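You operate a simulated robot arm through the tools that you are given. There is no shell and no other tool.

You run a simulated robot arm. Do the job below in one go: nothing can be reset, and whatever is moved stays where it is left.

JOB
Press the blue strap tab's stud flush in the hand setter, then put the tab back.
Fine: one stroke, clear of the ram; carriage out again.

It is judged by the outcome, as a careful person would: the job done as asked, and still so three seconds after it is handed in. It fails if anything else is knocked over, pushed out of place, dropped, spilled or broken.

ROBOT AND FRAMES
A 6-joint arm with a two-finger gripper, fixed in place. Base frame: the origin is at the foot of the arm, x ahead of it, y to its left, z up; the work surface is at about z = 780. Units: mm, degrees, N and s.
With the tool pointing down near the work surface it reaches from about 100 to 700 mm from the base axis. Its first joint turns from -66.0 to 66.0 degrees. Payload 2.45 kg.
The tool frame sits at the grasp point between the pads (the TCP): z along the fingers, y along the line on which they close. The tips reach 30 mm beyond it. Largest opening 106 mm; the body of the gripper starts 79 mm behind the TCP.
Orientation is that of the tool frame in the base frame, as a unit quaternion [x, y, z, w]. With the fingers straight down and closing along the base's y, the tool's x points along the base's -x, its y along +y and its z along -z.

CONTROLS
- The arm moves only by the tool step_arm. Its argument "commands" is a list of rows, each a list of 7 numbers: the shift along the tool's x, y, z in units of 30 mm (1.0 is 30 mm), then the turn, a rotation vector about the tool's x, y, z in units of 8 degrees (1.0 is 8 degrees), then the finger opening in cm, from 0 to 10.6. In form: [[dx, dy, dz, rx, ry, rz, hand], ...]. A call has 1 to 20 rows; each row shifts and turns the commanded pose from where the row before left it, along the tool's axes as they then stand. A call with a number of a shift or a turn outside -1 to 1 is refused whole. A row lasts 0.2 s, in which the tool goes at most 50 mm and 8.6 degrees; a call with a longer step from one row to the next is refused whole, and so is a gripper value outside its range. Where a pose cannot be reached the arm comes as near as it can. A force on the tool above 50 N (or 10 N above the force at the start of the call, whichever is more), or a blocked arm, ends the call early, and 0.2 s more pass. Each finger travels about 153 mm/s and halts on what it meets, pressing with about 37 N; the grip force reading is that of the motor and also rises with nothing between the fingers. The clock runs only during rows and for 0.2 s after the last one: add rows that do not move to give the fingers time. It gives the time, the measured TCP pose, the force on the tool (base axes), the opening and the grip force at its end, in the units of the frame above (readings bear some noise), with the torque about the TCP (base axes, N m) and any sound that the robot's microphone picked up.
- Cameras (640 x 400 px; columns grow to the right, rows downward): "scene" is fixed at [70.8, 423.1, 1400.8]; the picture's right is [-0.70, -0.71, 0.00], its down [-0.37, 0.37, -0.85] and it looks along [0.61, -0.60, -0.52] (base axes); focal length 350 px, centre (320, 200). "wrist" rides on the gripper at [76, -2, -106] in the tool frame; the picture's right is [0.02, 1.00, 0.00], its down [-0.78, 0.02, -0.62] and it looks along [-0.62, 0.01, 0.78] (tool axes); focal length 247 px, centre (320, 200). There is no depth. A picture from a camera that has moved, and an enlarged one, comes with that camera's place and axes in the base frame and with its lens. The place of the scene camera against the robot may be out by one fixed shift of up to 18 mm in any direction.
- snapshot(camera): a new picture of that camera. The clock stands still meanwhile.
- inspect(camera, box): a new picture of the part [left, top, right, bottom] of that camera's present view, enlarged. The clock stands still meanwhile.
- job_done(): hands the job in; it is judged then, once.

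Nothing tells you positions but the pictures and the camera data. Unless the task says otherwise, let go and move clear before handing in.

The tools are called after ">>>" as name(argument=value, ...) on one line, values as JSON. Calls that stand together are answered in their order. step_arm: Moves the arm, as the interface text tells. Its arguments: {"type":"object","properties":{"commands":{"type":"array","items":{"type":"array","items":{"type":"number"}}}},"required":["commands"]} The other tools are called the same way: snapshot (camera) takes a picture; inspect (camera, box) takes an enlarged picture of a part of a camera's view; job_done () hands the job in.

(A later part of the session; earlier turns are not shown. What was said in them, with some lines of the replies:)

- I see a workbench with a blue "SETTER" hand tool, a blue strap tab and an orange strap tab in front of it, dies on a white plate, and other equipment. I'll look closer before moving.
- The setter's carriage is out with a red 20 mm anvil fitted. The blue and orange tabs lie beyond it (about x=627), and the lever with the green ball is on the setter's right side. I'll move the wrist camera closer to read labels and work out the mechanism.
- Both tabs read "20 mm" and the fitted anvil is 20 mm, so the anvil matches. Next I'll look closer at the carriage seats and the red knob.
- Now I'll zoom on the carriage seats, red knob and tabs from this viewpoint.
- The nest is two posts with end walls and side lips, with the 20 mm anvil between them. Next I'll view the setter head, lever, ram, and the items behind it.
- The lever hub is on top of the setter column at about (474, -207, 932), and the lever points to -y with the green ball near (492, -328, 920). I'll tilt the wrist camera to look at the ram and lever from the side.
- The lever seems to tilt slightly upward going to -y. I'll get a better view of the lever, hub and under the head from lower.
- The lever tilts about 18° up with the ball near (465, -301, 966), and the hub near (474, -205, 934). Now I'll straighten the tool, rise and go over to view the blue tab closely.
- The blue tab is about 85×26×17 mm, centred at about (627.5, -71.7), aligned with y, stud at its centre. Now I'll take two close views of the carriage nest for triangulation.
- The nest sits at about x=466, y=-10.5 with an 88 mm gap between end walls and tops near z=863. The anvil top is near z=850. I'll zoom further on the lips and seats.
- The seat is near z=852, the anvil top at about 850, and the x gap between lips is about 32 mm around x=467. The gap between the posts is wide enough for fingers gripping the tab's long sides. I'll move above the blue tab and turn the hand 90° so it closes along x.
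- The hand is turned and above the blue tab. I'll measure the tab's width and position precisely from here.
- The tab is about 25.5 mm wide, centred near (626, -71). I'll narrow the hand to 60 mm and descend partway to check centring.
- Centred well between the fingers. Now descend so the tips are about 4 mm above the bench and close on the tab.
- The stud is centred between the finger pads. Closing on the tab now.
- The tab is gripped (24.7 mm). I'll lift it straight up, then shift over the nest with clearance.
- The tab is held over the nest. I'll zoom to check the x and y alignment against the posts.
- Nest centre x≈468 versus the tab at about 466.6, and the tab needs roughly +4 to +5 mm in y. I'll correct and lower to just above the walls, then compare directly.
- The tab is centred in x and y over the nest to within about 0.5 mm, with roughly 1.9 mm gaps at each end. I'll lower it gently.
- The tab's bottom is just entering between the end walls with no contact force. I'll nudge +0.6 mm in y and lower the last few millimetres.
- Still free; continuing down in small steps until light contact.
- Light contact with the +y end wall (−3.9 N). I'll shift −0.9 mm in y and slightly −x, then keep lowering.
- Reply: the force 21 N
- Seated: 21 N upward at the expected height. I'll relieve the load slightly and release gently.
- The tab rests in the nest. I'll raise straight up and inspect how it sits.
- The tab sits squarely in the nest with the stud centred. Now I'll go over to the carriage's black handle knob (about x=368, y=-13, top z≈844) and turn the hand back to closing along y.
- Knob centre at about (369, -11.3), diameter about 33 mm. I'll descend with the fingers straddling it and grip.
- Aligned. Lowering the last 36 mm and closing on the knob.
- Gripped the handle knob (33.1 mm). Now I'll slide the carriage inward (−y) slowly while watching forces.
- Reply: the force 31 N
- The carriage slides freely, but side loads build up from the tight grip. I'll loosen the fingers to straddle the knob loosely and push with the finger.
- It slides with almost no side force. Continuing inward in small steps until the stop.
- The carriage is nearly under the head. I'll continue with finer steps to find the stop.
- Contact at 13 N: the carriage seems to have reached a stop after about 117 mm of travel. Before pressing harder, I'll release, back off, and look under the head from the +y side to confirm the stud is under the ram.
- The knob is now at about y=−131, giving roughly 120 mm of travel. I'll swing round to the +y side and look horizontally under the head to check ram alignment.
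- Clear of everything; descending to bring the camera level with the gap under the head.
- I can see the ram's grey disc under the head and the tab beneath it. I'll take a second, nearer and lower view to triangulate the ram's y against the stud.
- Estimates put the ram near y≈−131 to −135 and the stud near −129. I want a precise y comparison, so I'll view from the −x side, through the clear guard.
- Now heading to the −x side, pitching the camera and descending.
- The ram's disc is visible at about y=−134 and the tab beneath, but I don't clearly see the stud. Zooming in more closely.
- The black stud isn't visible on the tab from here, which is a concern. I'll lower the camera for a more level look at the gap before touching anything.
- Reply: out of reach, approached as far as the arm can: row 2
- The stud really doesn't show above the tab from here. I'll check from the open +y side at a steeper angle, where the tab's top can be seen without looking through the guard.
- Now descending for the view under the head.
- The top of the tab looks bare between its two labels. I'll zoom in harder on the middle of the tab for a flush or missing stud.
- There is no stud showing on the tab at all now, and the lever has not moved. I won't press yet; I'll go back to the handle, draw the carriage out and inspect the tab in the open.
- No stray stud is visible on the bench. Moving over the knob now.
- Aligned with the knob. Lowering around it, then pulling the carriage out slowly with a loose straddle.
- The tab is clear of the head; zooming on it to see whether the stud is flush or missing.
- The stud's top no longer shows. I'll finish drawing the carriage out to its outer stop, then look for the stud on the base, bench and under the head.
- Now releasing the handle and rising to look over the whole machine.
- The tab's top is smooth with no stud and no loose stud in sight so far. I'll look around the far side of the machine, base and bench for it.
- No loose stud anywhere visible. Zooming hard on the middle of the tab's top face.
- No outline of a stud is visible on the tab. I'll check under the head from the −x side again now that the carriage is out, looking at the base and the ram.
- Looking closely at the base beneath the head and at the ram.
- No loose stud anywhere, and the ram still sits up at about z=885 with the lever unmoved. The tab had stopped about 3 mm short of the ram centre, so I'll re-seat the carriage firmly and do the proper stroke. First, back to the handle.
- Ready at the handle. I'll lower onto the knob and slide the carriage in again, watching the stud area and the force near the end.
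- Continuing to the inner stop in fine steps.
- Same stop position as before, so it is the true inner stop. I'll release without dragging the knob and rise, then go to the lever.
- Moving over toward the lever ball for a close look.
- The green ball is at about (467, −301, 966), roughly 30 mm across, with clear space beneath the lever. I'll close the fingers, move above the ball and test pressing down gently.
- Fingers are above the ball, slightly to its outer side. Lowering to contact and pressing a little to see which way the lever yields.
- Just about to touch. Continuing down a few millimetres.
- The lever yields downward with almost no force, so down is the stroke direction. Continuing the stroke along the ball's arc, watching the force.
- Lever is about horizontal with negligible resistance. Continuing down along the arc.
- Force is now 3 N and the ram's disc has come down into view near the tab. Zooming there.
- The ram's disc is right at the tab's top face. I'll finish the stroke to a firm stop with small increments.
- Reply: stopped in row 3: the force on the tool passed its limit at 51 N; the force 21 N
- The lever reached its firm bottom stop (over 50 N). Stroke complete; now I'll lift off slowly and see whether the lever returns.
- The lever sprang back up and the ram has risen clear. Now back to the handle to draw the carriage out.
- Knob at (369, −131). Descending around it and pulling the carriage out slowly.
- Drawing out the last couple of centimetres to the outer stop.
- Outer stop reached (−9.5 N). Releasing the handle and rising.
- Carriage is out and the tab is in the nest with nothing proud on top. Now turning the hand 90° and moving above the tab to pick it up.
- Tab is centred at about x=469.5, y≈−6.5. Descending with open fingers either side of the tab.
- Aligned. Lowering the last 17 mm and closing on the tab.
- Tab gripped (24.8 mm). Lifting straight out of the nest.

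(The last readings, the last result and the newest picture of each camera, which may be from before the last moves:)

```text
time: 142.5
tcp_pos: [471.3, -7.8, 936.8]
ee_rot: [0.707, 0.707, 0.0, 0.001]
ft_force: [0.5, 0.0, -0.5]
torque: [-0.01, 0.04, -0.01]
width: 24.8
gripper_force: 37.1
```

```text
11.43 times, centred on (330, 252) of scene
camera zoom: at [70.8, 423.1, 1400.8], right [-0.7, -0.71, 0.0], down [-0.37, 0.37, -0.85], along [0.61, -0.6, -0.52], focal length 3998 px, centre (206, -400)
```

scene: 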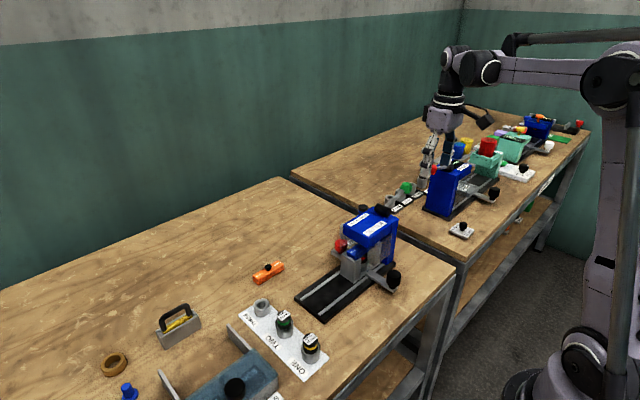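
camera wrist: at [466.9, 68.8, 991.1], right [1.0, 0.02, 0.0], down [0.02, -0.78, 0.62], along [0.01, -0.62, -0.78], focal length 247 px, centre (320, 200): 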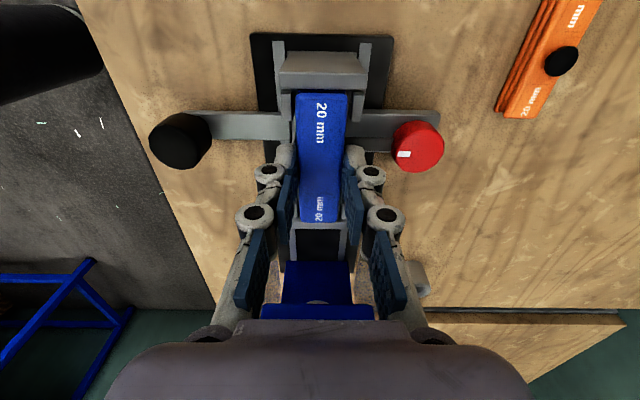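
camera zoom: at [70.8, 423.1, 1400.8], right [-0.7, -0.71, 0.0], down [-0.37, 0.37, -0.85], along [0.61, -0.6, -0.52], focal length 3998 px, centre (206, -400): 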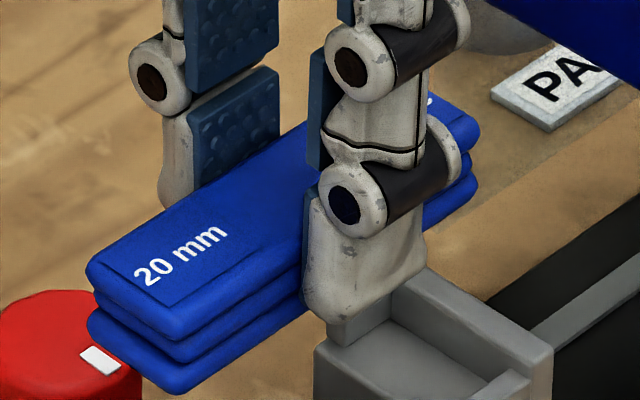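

The nest and anvil are clean; the tab comes out whole with a smooth top. Carrying it back to its original spot.

>>> step_arm(commands=[[0, 0.66, 0, 0, 0, 0, 1.5], [0, 0.66, 0, 0, 0, 0, 1.5], [0, 0.66, 0, 0, 0, 0, 1.5], [0, 0.66, 0, 0, 0, 0, 1.5], [0, 0.66, 0, 0, 0, 0, 1.5], [0, 0.66, 0, 0, 0, 0, 1.5], [0, 0.66, 0, 0, 0, 0, 1.5], [0, 0.62, 0, 0, 0, 0, 1.5], [-0.52, 0, 0, 0, 0, 0, 1.5], [-0.52, 0, 0, 0, 0, 0, 1.5], [-0.52, 0, 0, 0, 0, 0, 1.5], [-0.52, 0, 0, 0, 0, 0, 1.5], [0, 0, 0, 0, 0, 0, 1.5], [0, 0, 0, 0, 0, 0, 1.5]])

>>> snapshot(camera="wrist")

>>> snapshot(camera="scene")

```text
time: 145.5
tcp_pos: [626.2, -71.2, 936.6]
ee_rot: [0.707, 0.707, 0.0, 0.002]
ft_force: [0.1, 0.4, -0.2]
torque: [-0.04, 0.01, -0.02]
width: 24.7
gripper_force: 37.3
```

```text
taken
camera wrist: at [623.4, 5.6, 1042.7], right [1.0, 0.02, 0.0], down [0.02, -0.78, 0.62], along [0.01, -0.62, -0.78], focal length 247 px, centre (320, 200)
```

wrist: 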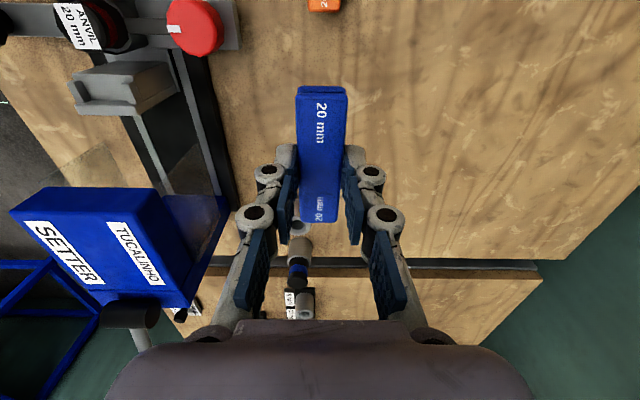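

```text
taken
```

scene: 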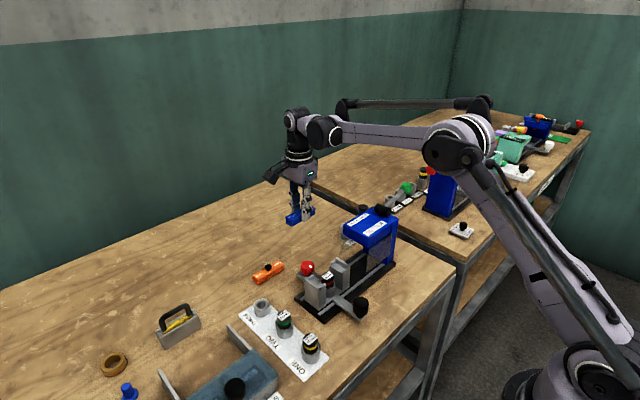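

Over the home spot within a millimetre. Descending.

>>> step_arm(commands=[[-0.02, 0, 0.8, 0, 0, 0, 1.5], [0, 0, 0.8, 0, 0, 0, 1.5], [0, 0, 0.8, 0, 0, 0, 1.5], [0, 0, 0.8, 0, 0, 0, 1.5], [0, 0, 0.5, 0, 0, 0, 1.5], [0, 0, 0.15, 0, 0, 0, 1.5], [0, 0, 0, 0, 0, 0, 1.5]])

>>> snapshot(camera="wrist")

>>> inspect(camera="scene", box=[260, 210, 340, 280])

```text
time: 147.1
tcp_pos: [627.8, -74.2, 822.1]
ee_rot: [0.707, 0.708, 0.0, 0.001]
ft_force: [0.3, -0.1, -0.7]
torque: [0.0, -0.02, 0.01]
width: 24.8
gripper_force: 37.2
```

```text
taken
camera wrist: at [625.6, 3.2, 927.3], right [1.0, 0.02, 0.0], down [0.02, -0.78, 0.62], along [0.01, -0.62, -0.78], focal length 247 px, centre (320, 200)
```

wrist: 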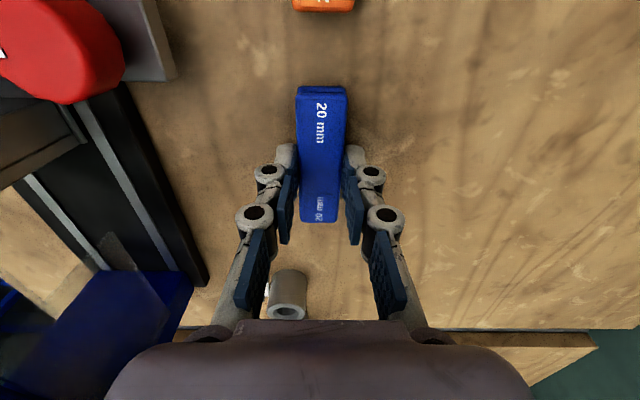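

```text
5.71 times, centred on (300, 245) of scene
camera zoom: at [70.8, 423.1, 1400.8], right [-0.7, -0.71, 0.0], down [-0.37, 0.37, -0.85], along [0.61, -0.6, -0.52], focal length 1999 px, centre (434, -57)
```

zoom: 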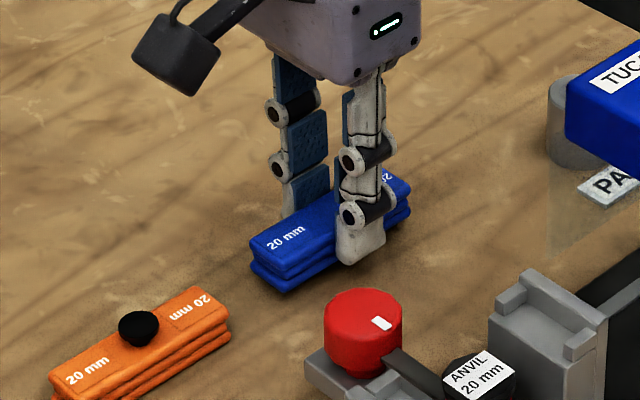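

Slightly off (+2 in x, −1.7 in y); correcting and lowering to light contact.

>>> step_arm(commands=[[0.055, -0.065, 0.1, 0, 0, 0, 1.5], [0, 0, 0.08, 0, 0, 0, 1.5], [0, 0, 0, 0, 0, 0, 1.5]])

>>> step_arm(commands=[[0, 0, 0.04, 0, 0, 0, 1.5], [0, 0, 0, 0, 0, 0, 1.5]])

>>> inspect(camera="wrist", box=[250, 70, 390, 170])

>>> inspect(camera="scene", box=[260, 210, 340, 280])

```text
time: 147.9
tcp_pos: [625.2, -71.1, 816.3]
ee_rot: [0.707, 0.707, 0.0, 0.001]
ft_force: [-0.1, 0.2, -0.8]
torque: [-0.04, -0.01, 0.02]
width: 24.6
gripper_force: 37.1
```

```text
time: 148.5
tcp_pos: [625.9, -70.7, 815.0]
ee_rot: [0.707, 0.707, -0.001, 0.001]
ft_force: [0.5, 0.0, 0.2]
torque: [0.0, -0.04, 0.01]
width: 24.4
gripper_force: 36.5
```

```text
4.00 times, centred on (320, 120) of wrist
camera zoom: at [622.7, 5.8, 920.5], right [1.0, 0.02, 0.0], down [0.02, -0.78, 0.62], along [0.01, -0.62, -0.78], focal length 988 px, centre (320, 520)
```

zoom: 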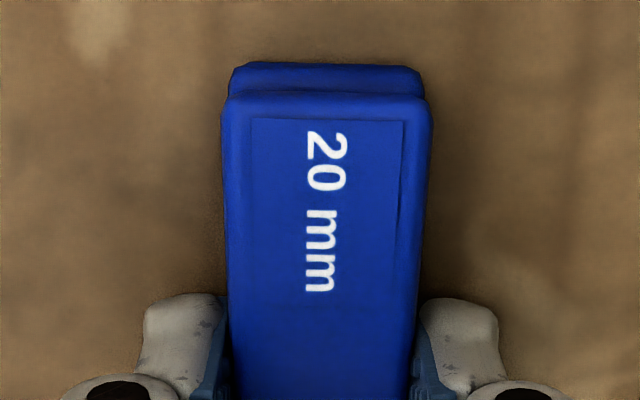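

```text
5.71 times, centred on (300, 245) of scene
camera zoom: at [70.8, 423.1, 1400.8], right [-0.7, -0.71, 0.0], down [-0.37, 0.37, -0.85], along [0.61, -0.6, -0.52], focal length 1999 px, centre (434, -57)
```

zoom: 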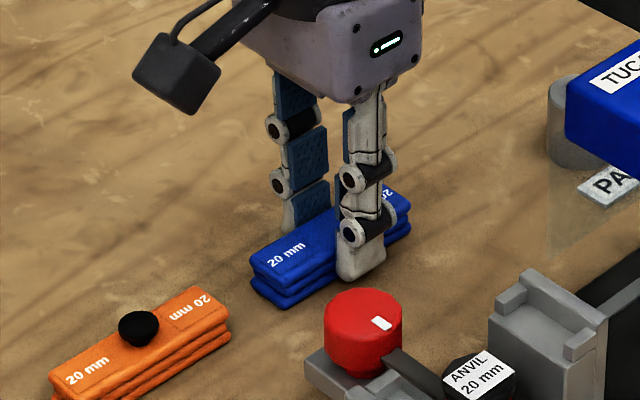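

Position matches the original within about 1 mm. Lowering the last bit to contact.

>>> step_arm(commands=[[0, 0, 0.03, 0, 0, 0, 1.5], [0, 0, 0, 0, 0, 0, 1.5]])

>>> step_arm(commands=[[0, 0, 0.03, 0, 0, 0, 1.5], [0, 0, 0, 0, 0, 0, 1.5]])

```text
time: 149.1
tcp_pos: [625.7, -71.2, 814.7]
ee_rot: [0.706, 0.708, 0.0, 0.001]
ft_force: [-4.6, 0.8, 11.1]
torque: [0.03, 0.15, -0.03]
width: 24.8
gripper_force: 36.3
```

```text
time: 149.7
tcp_pos: [626.0, -71.4, 813.8]
ee_rot: [0.707, 0.707, -0.001, 0.0]
ft_force: [-8.8, 0.3, 28.7]
torque: [0.04, 0.31, 0.0]
width: 24.8
gripper_force: 37.0
```

Firmly on the bench. Relieving the load, then opening gently and rising.

>>> step_arm(commands=[[0, 0, -0.04, 0, 0, 0, 1.5], [0, 0, 0, 0, 0, 0, 2.3], [0, 0, 0, 0, 0, 0, 2.8], [0, 0, 0, 0, 0, 0, 3.6], [0, 0, 0, 0, 0, 0, 5.0], [0, 0, 0, 0, 0, 0, 5.0], [0, 0, -0.4, 0, 0, 0, 5.0], [0, 0, -0.8, 0, 0, 0, 5.0], [0, 0, -1, 0, 0, 0, 5.0], [0, 0, -1, 0, 0, 0, 5.0], [0, 0, -1, 0, 0, 0, 5.0], [0, 0, -1, 0, 0, 0, 6.0], [0, 0, 0, 0, 0, 0, 6.0]])

>>> snapshot(camera="wrist")

>>> inspect(camera="wrist", box=[250, 35, 390, 135])

>>> inspect(camera="scene", box=[240, 230, 340, 300])

>>> snapshot(camera="scene")

```text
time: 152.5
tcp_pos: [626.3, -70.0, 972.5]
ee_rot: [0.708, 0.706, -0.001, 0.001]
ft_force: [0.2, -1.3, -0.1]
torque: [0.03, 0.02, 0.05]
width: 60.2
gripper_force: 0.0
```

```text
taken
camera wrist: at [623.2, 5.2, 1078.1], right [1.0, 0.02, 0.0], down [0.02, -0.78, 0.62], along [0.01, -0.62, -0.78], focal length 247 px, centre (320, 200)
```

wrist: 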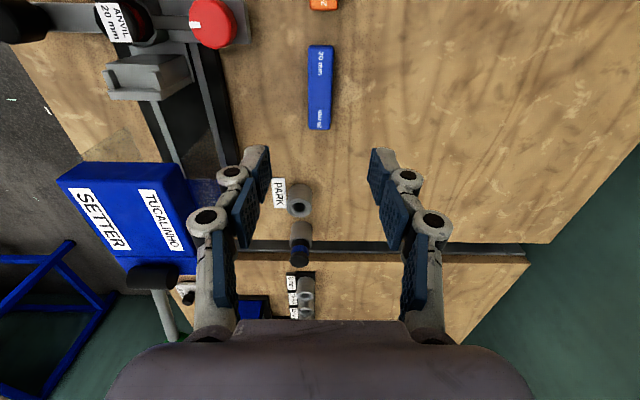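

```text
4.00 times, centred on (320, 85) of wrist
camera zoom: at [623.2, 5.2, 1078.1], right [1.0, 0.02, 0.0], down [0.02, -0.78, 0.62], along [0.01, -0.62, -0.78], focal length 988 px, centre (320, 660)
```

zoom: 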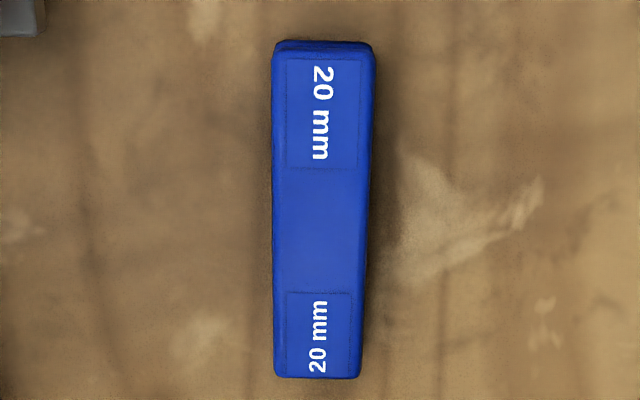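

```text
5.71 times, centred on (290, 265) of scene
camera zoom: at [70.8, 423.1, 1400.8], right [-0.7, -0.71, 0.0], down [-0.37, 0.37, -0.85], along [0.61, -0.6, -0.52], focal length 1999 px, centre (491, -171)
```

zoom: 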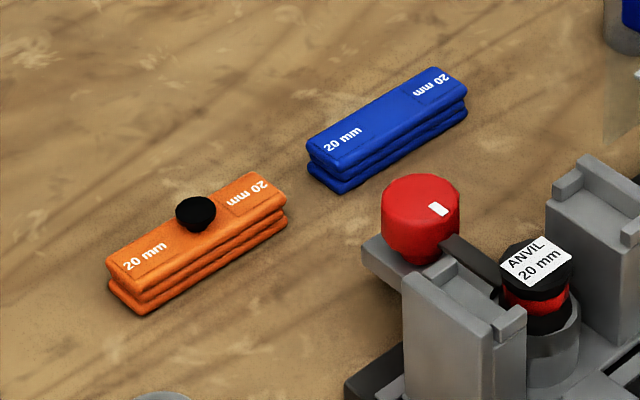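

```text
taken
```

scene: 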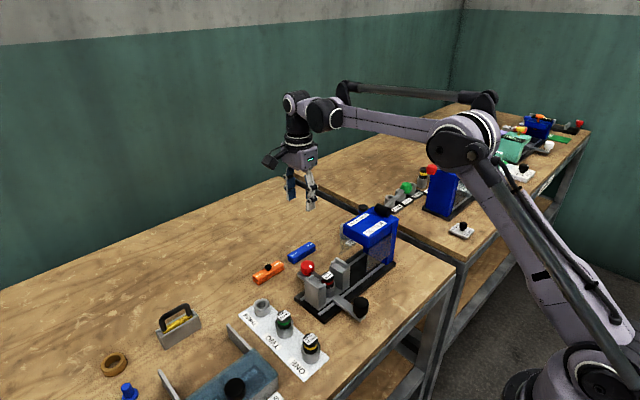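

The tab is back on its spot, matching the original picture within about 1 mm. I'll check the tab's centre closely, the final machine state, and the surroundings before handing in.

>>> inspect(camera="wrist", box=[305, 70, 337, 110])

>>> inspect(camera="scene", box=[285, 240, 317, 262])

>>> inspect(camera="scene", box=[290, 180, 440, 330])

>>> inspect(camera="scene", box=[60, 270, 340, 400])

```text
10.00 times, centred on (321, 90) of wrist
camera zoom: at [623.2, 5.2, 1078.1], right [1.0, 0.02, 0.0], down [0.02, -0.78, 0.62], along [0.01, -0.62, -0.78], focal length 2470 px, centre (310, 1300)
```

zoom: 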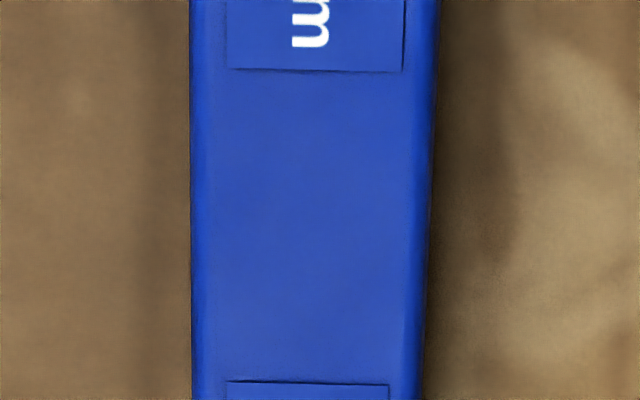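

```text
16.00 times, centred on (301, 251) of scene
camera zoom: at [70.8, 423.1, 1400.8], right [-0.7, -0.71, 0.0], down [-0.37, 0.37, -0.85], along [0.61, -0.6, -0.52], focal length 5598 px, centre (624, -616)
```

zoom: 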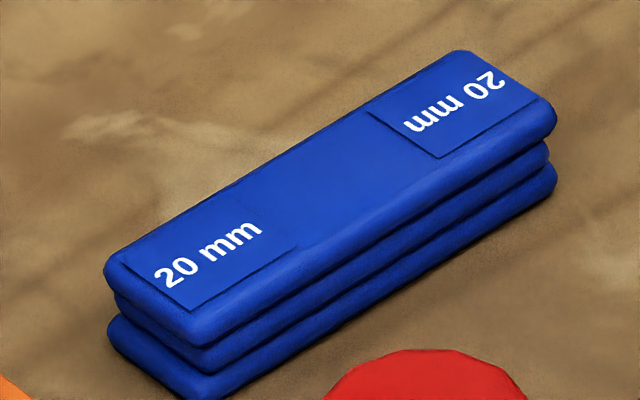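

```text
2.67 times, centred on (365, 255) of scene
camera zoom: at [70.8, 423.1, 1400.8], right [-0.7, -0.71, 0.0], down [-0.37, 0.37, -0.85], along [0.61, -0.6, -0.52], focal length 933 px, centre (200, 53)
```

zoom: 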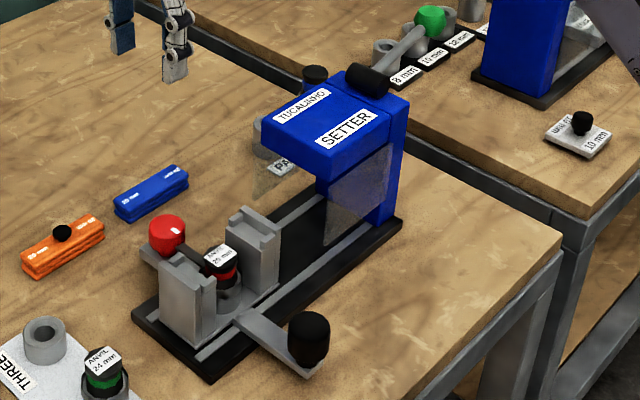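

```text
2.29 times, centred on (200, 335) of scene
camera zoom: at [70.8, 423.1, 1400.8], right [-0.7, -0.71, 0.0], down [-0.37, 0.37, -0.85], along [0.61, -0.6, -0.52], focal length 800 px, centre (594, -109)
```

zoom: 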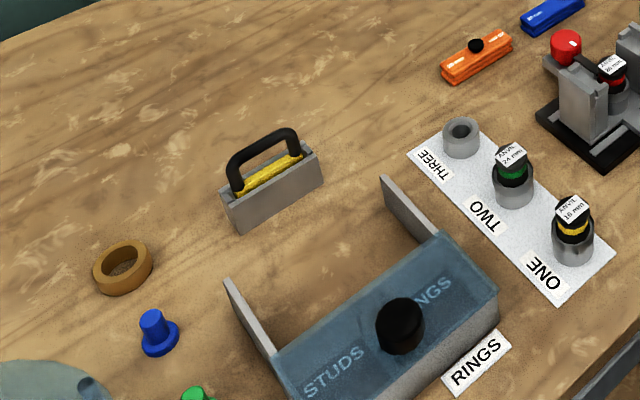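

Everything matches the starting layout: tab back, carriage out, lever up, all other items undisturbed. I'll move the arm well clear and take a last look.

>>> step_arm(commands=[[0, 0, -1, 0, 0, 0, 8.0], [0, 0, -1, 0, 0, 0, 8.0], [0, 0, -1, 0, 0, 0, 8.0], [0, 0, -1, 0, 0, 0, 8.0], [0, -0.9, -0.5, 0, 0, 0, 8.0], [0, -0.9, -0.5, 0, 0, 0, 8.0], [0, -0.9, 0, 0, 0, 0, 8.0], [0, -0.9, 0, 0, 0, 0, 8.0], [0, 0, 0, 0, 0, 0, 8.0], [0, 0, 0, 0, 0, 0, 8.0]])

>>> snapshot(camera="scene")

>>> snapshot(camera="wrist")

```text
time: 154.7
tcp_pos: [517.3, -72.7, 1121.7]
ee_rot: [0.707, 0.707, 0.0, 0.001]
ft_force: [0.4, -0.1, -1.0]
torque: [0.01, -0.03, 0.01]
width: 80.2
gripper_force: 0.1
```

```text
taken
```

scene: 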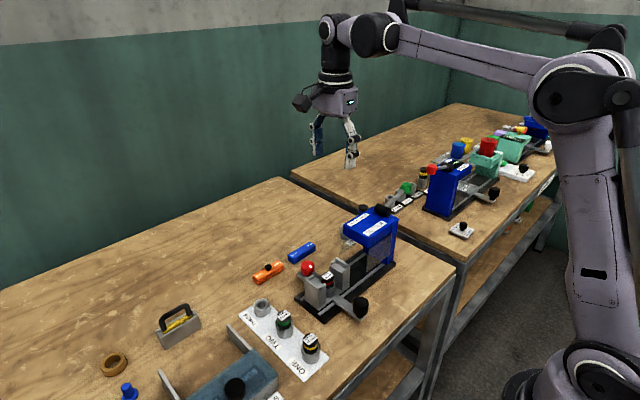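

```text
taken
camera wrist: at [515.3, 4.8, 1226.5], right [1.0, 0.02, 0.0], down [0.02, -0.78, 0.62], along [0.01, -0.62, -0.78], focal length 247 px, centre (320, 200)
```

wrist: 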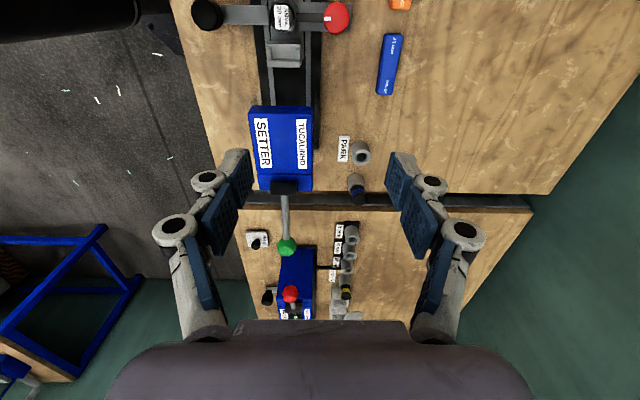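

The arm is clear. The blue tab is back where it started with nothing standing proud, the carriage is at its outer stop, the lever is up, and nothing else has moved. I'm handing the job in.

>>> job_done()

```text
The job is handed in.
```

I pressed the blue tab in the setter with one full lever stroke, put it back, and handed the job in. I can't confirm that the stroke itself set the stud.

- **The stud:** it was already out of sight on the tab before I pulled the lever. It was proud when I started sliding the carriage in. With the carriage under the head and the ram still up, the tab's top looked smooth. I don't know what caused that. I searched the bench, the base and the anvil and found no loose stud. It is probably sunk into the tab, but I never saw it flush.
- **The stroke:** the anvil fitted was the 20 mm one, matching the tab. I slid the carriage in, drew it out to check the stud, then slid it in again and pressed the lever once. The lever met almost no resistance until its hard stop, which passed 50 N. It then sprang back up and the ram lifted clear.
- **How things were left:** the carriage is at its outer stop. The tab is within about 1 mm of where it started. Nothing else in the pictures had moved, and the arm is clear.
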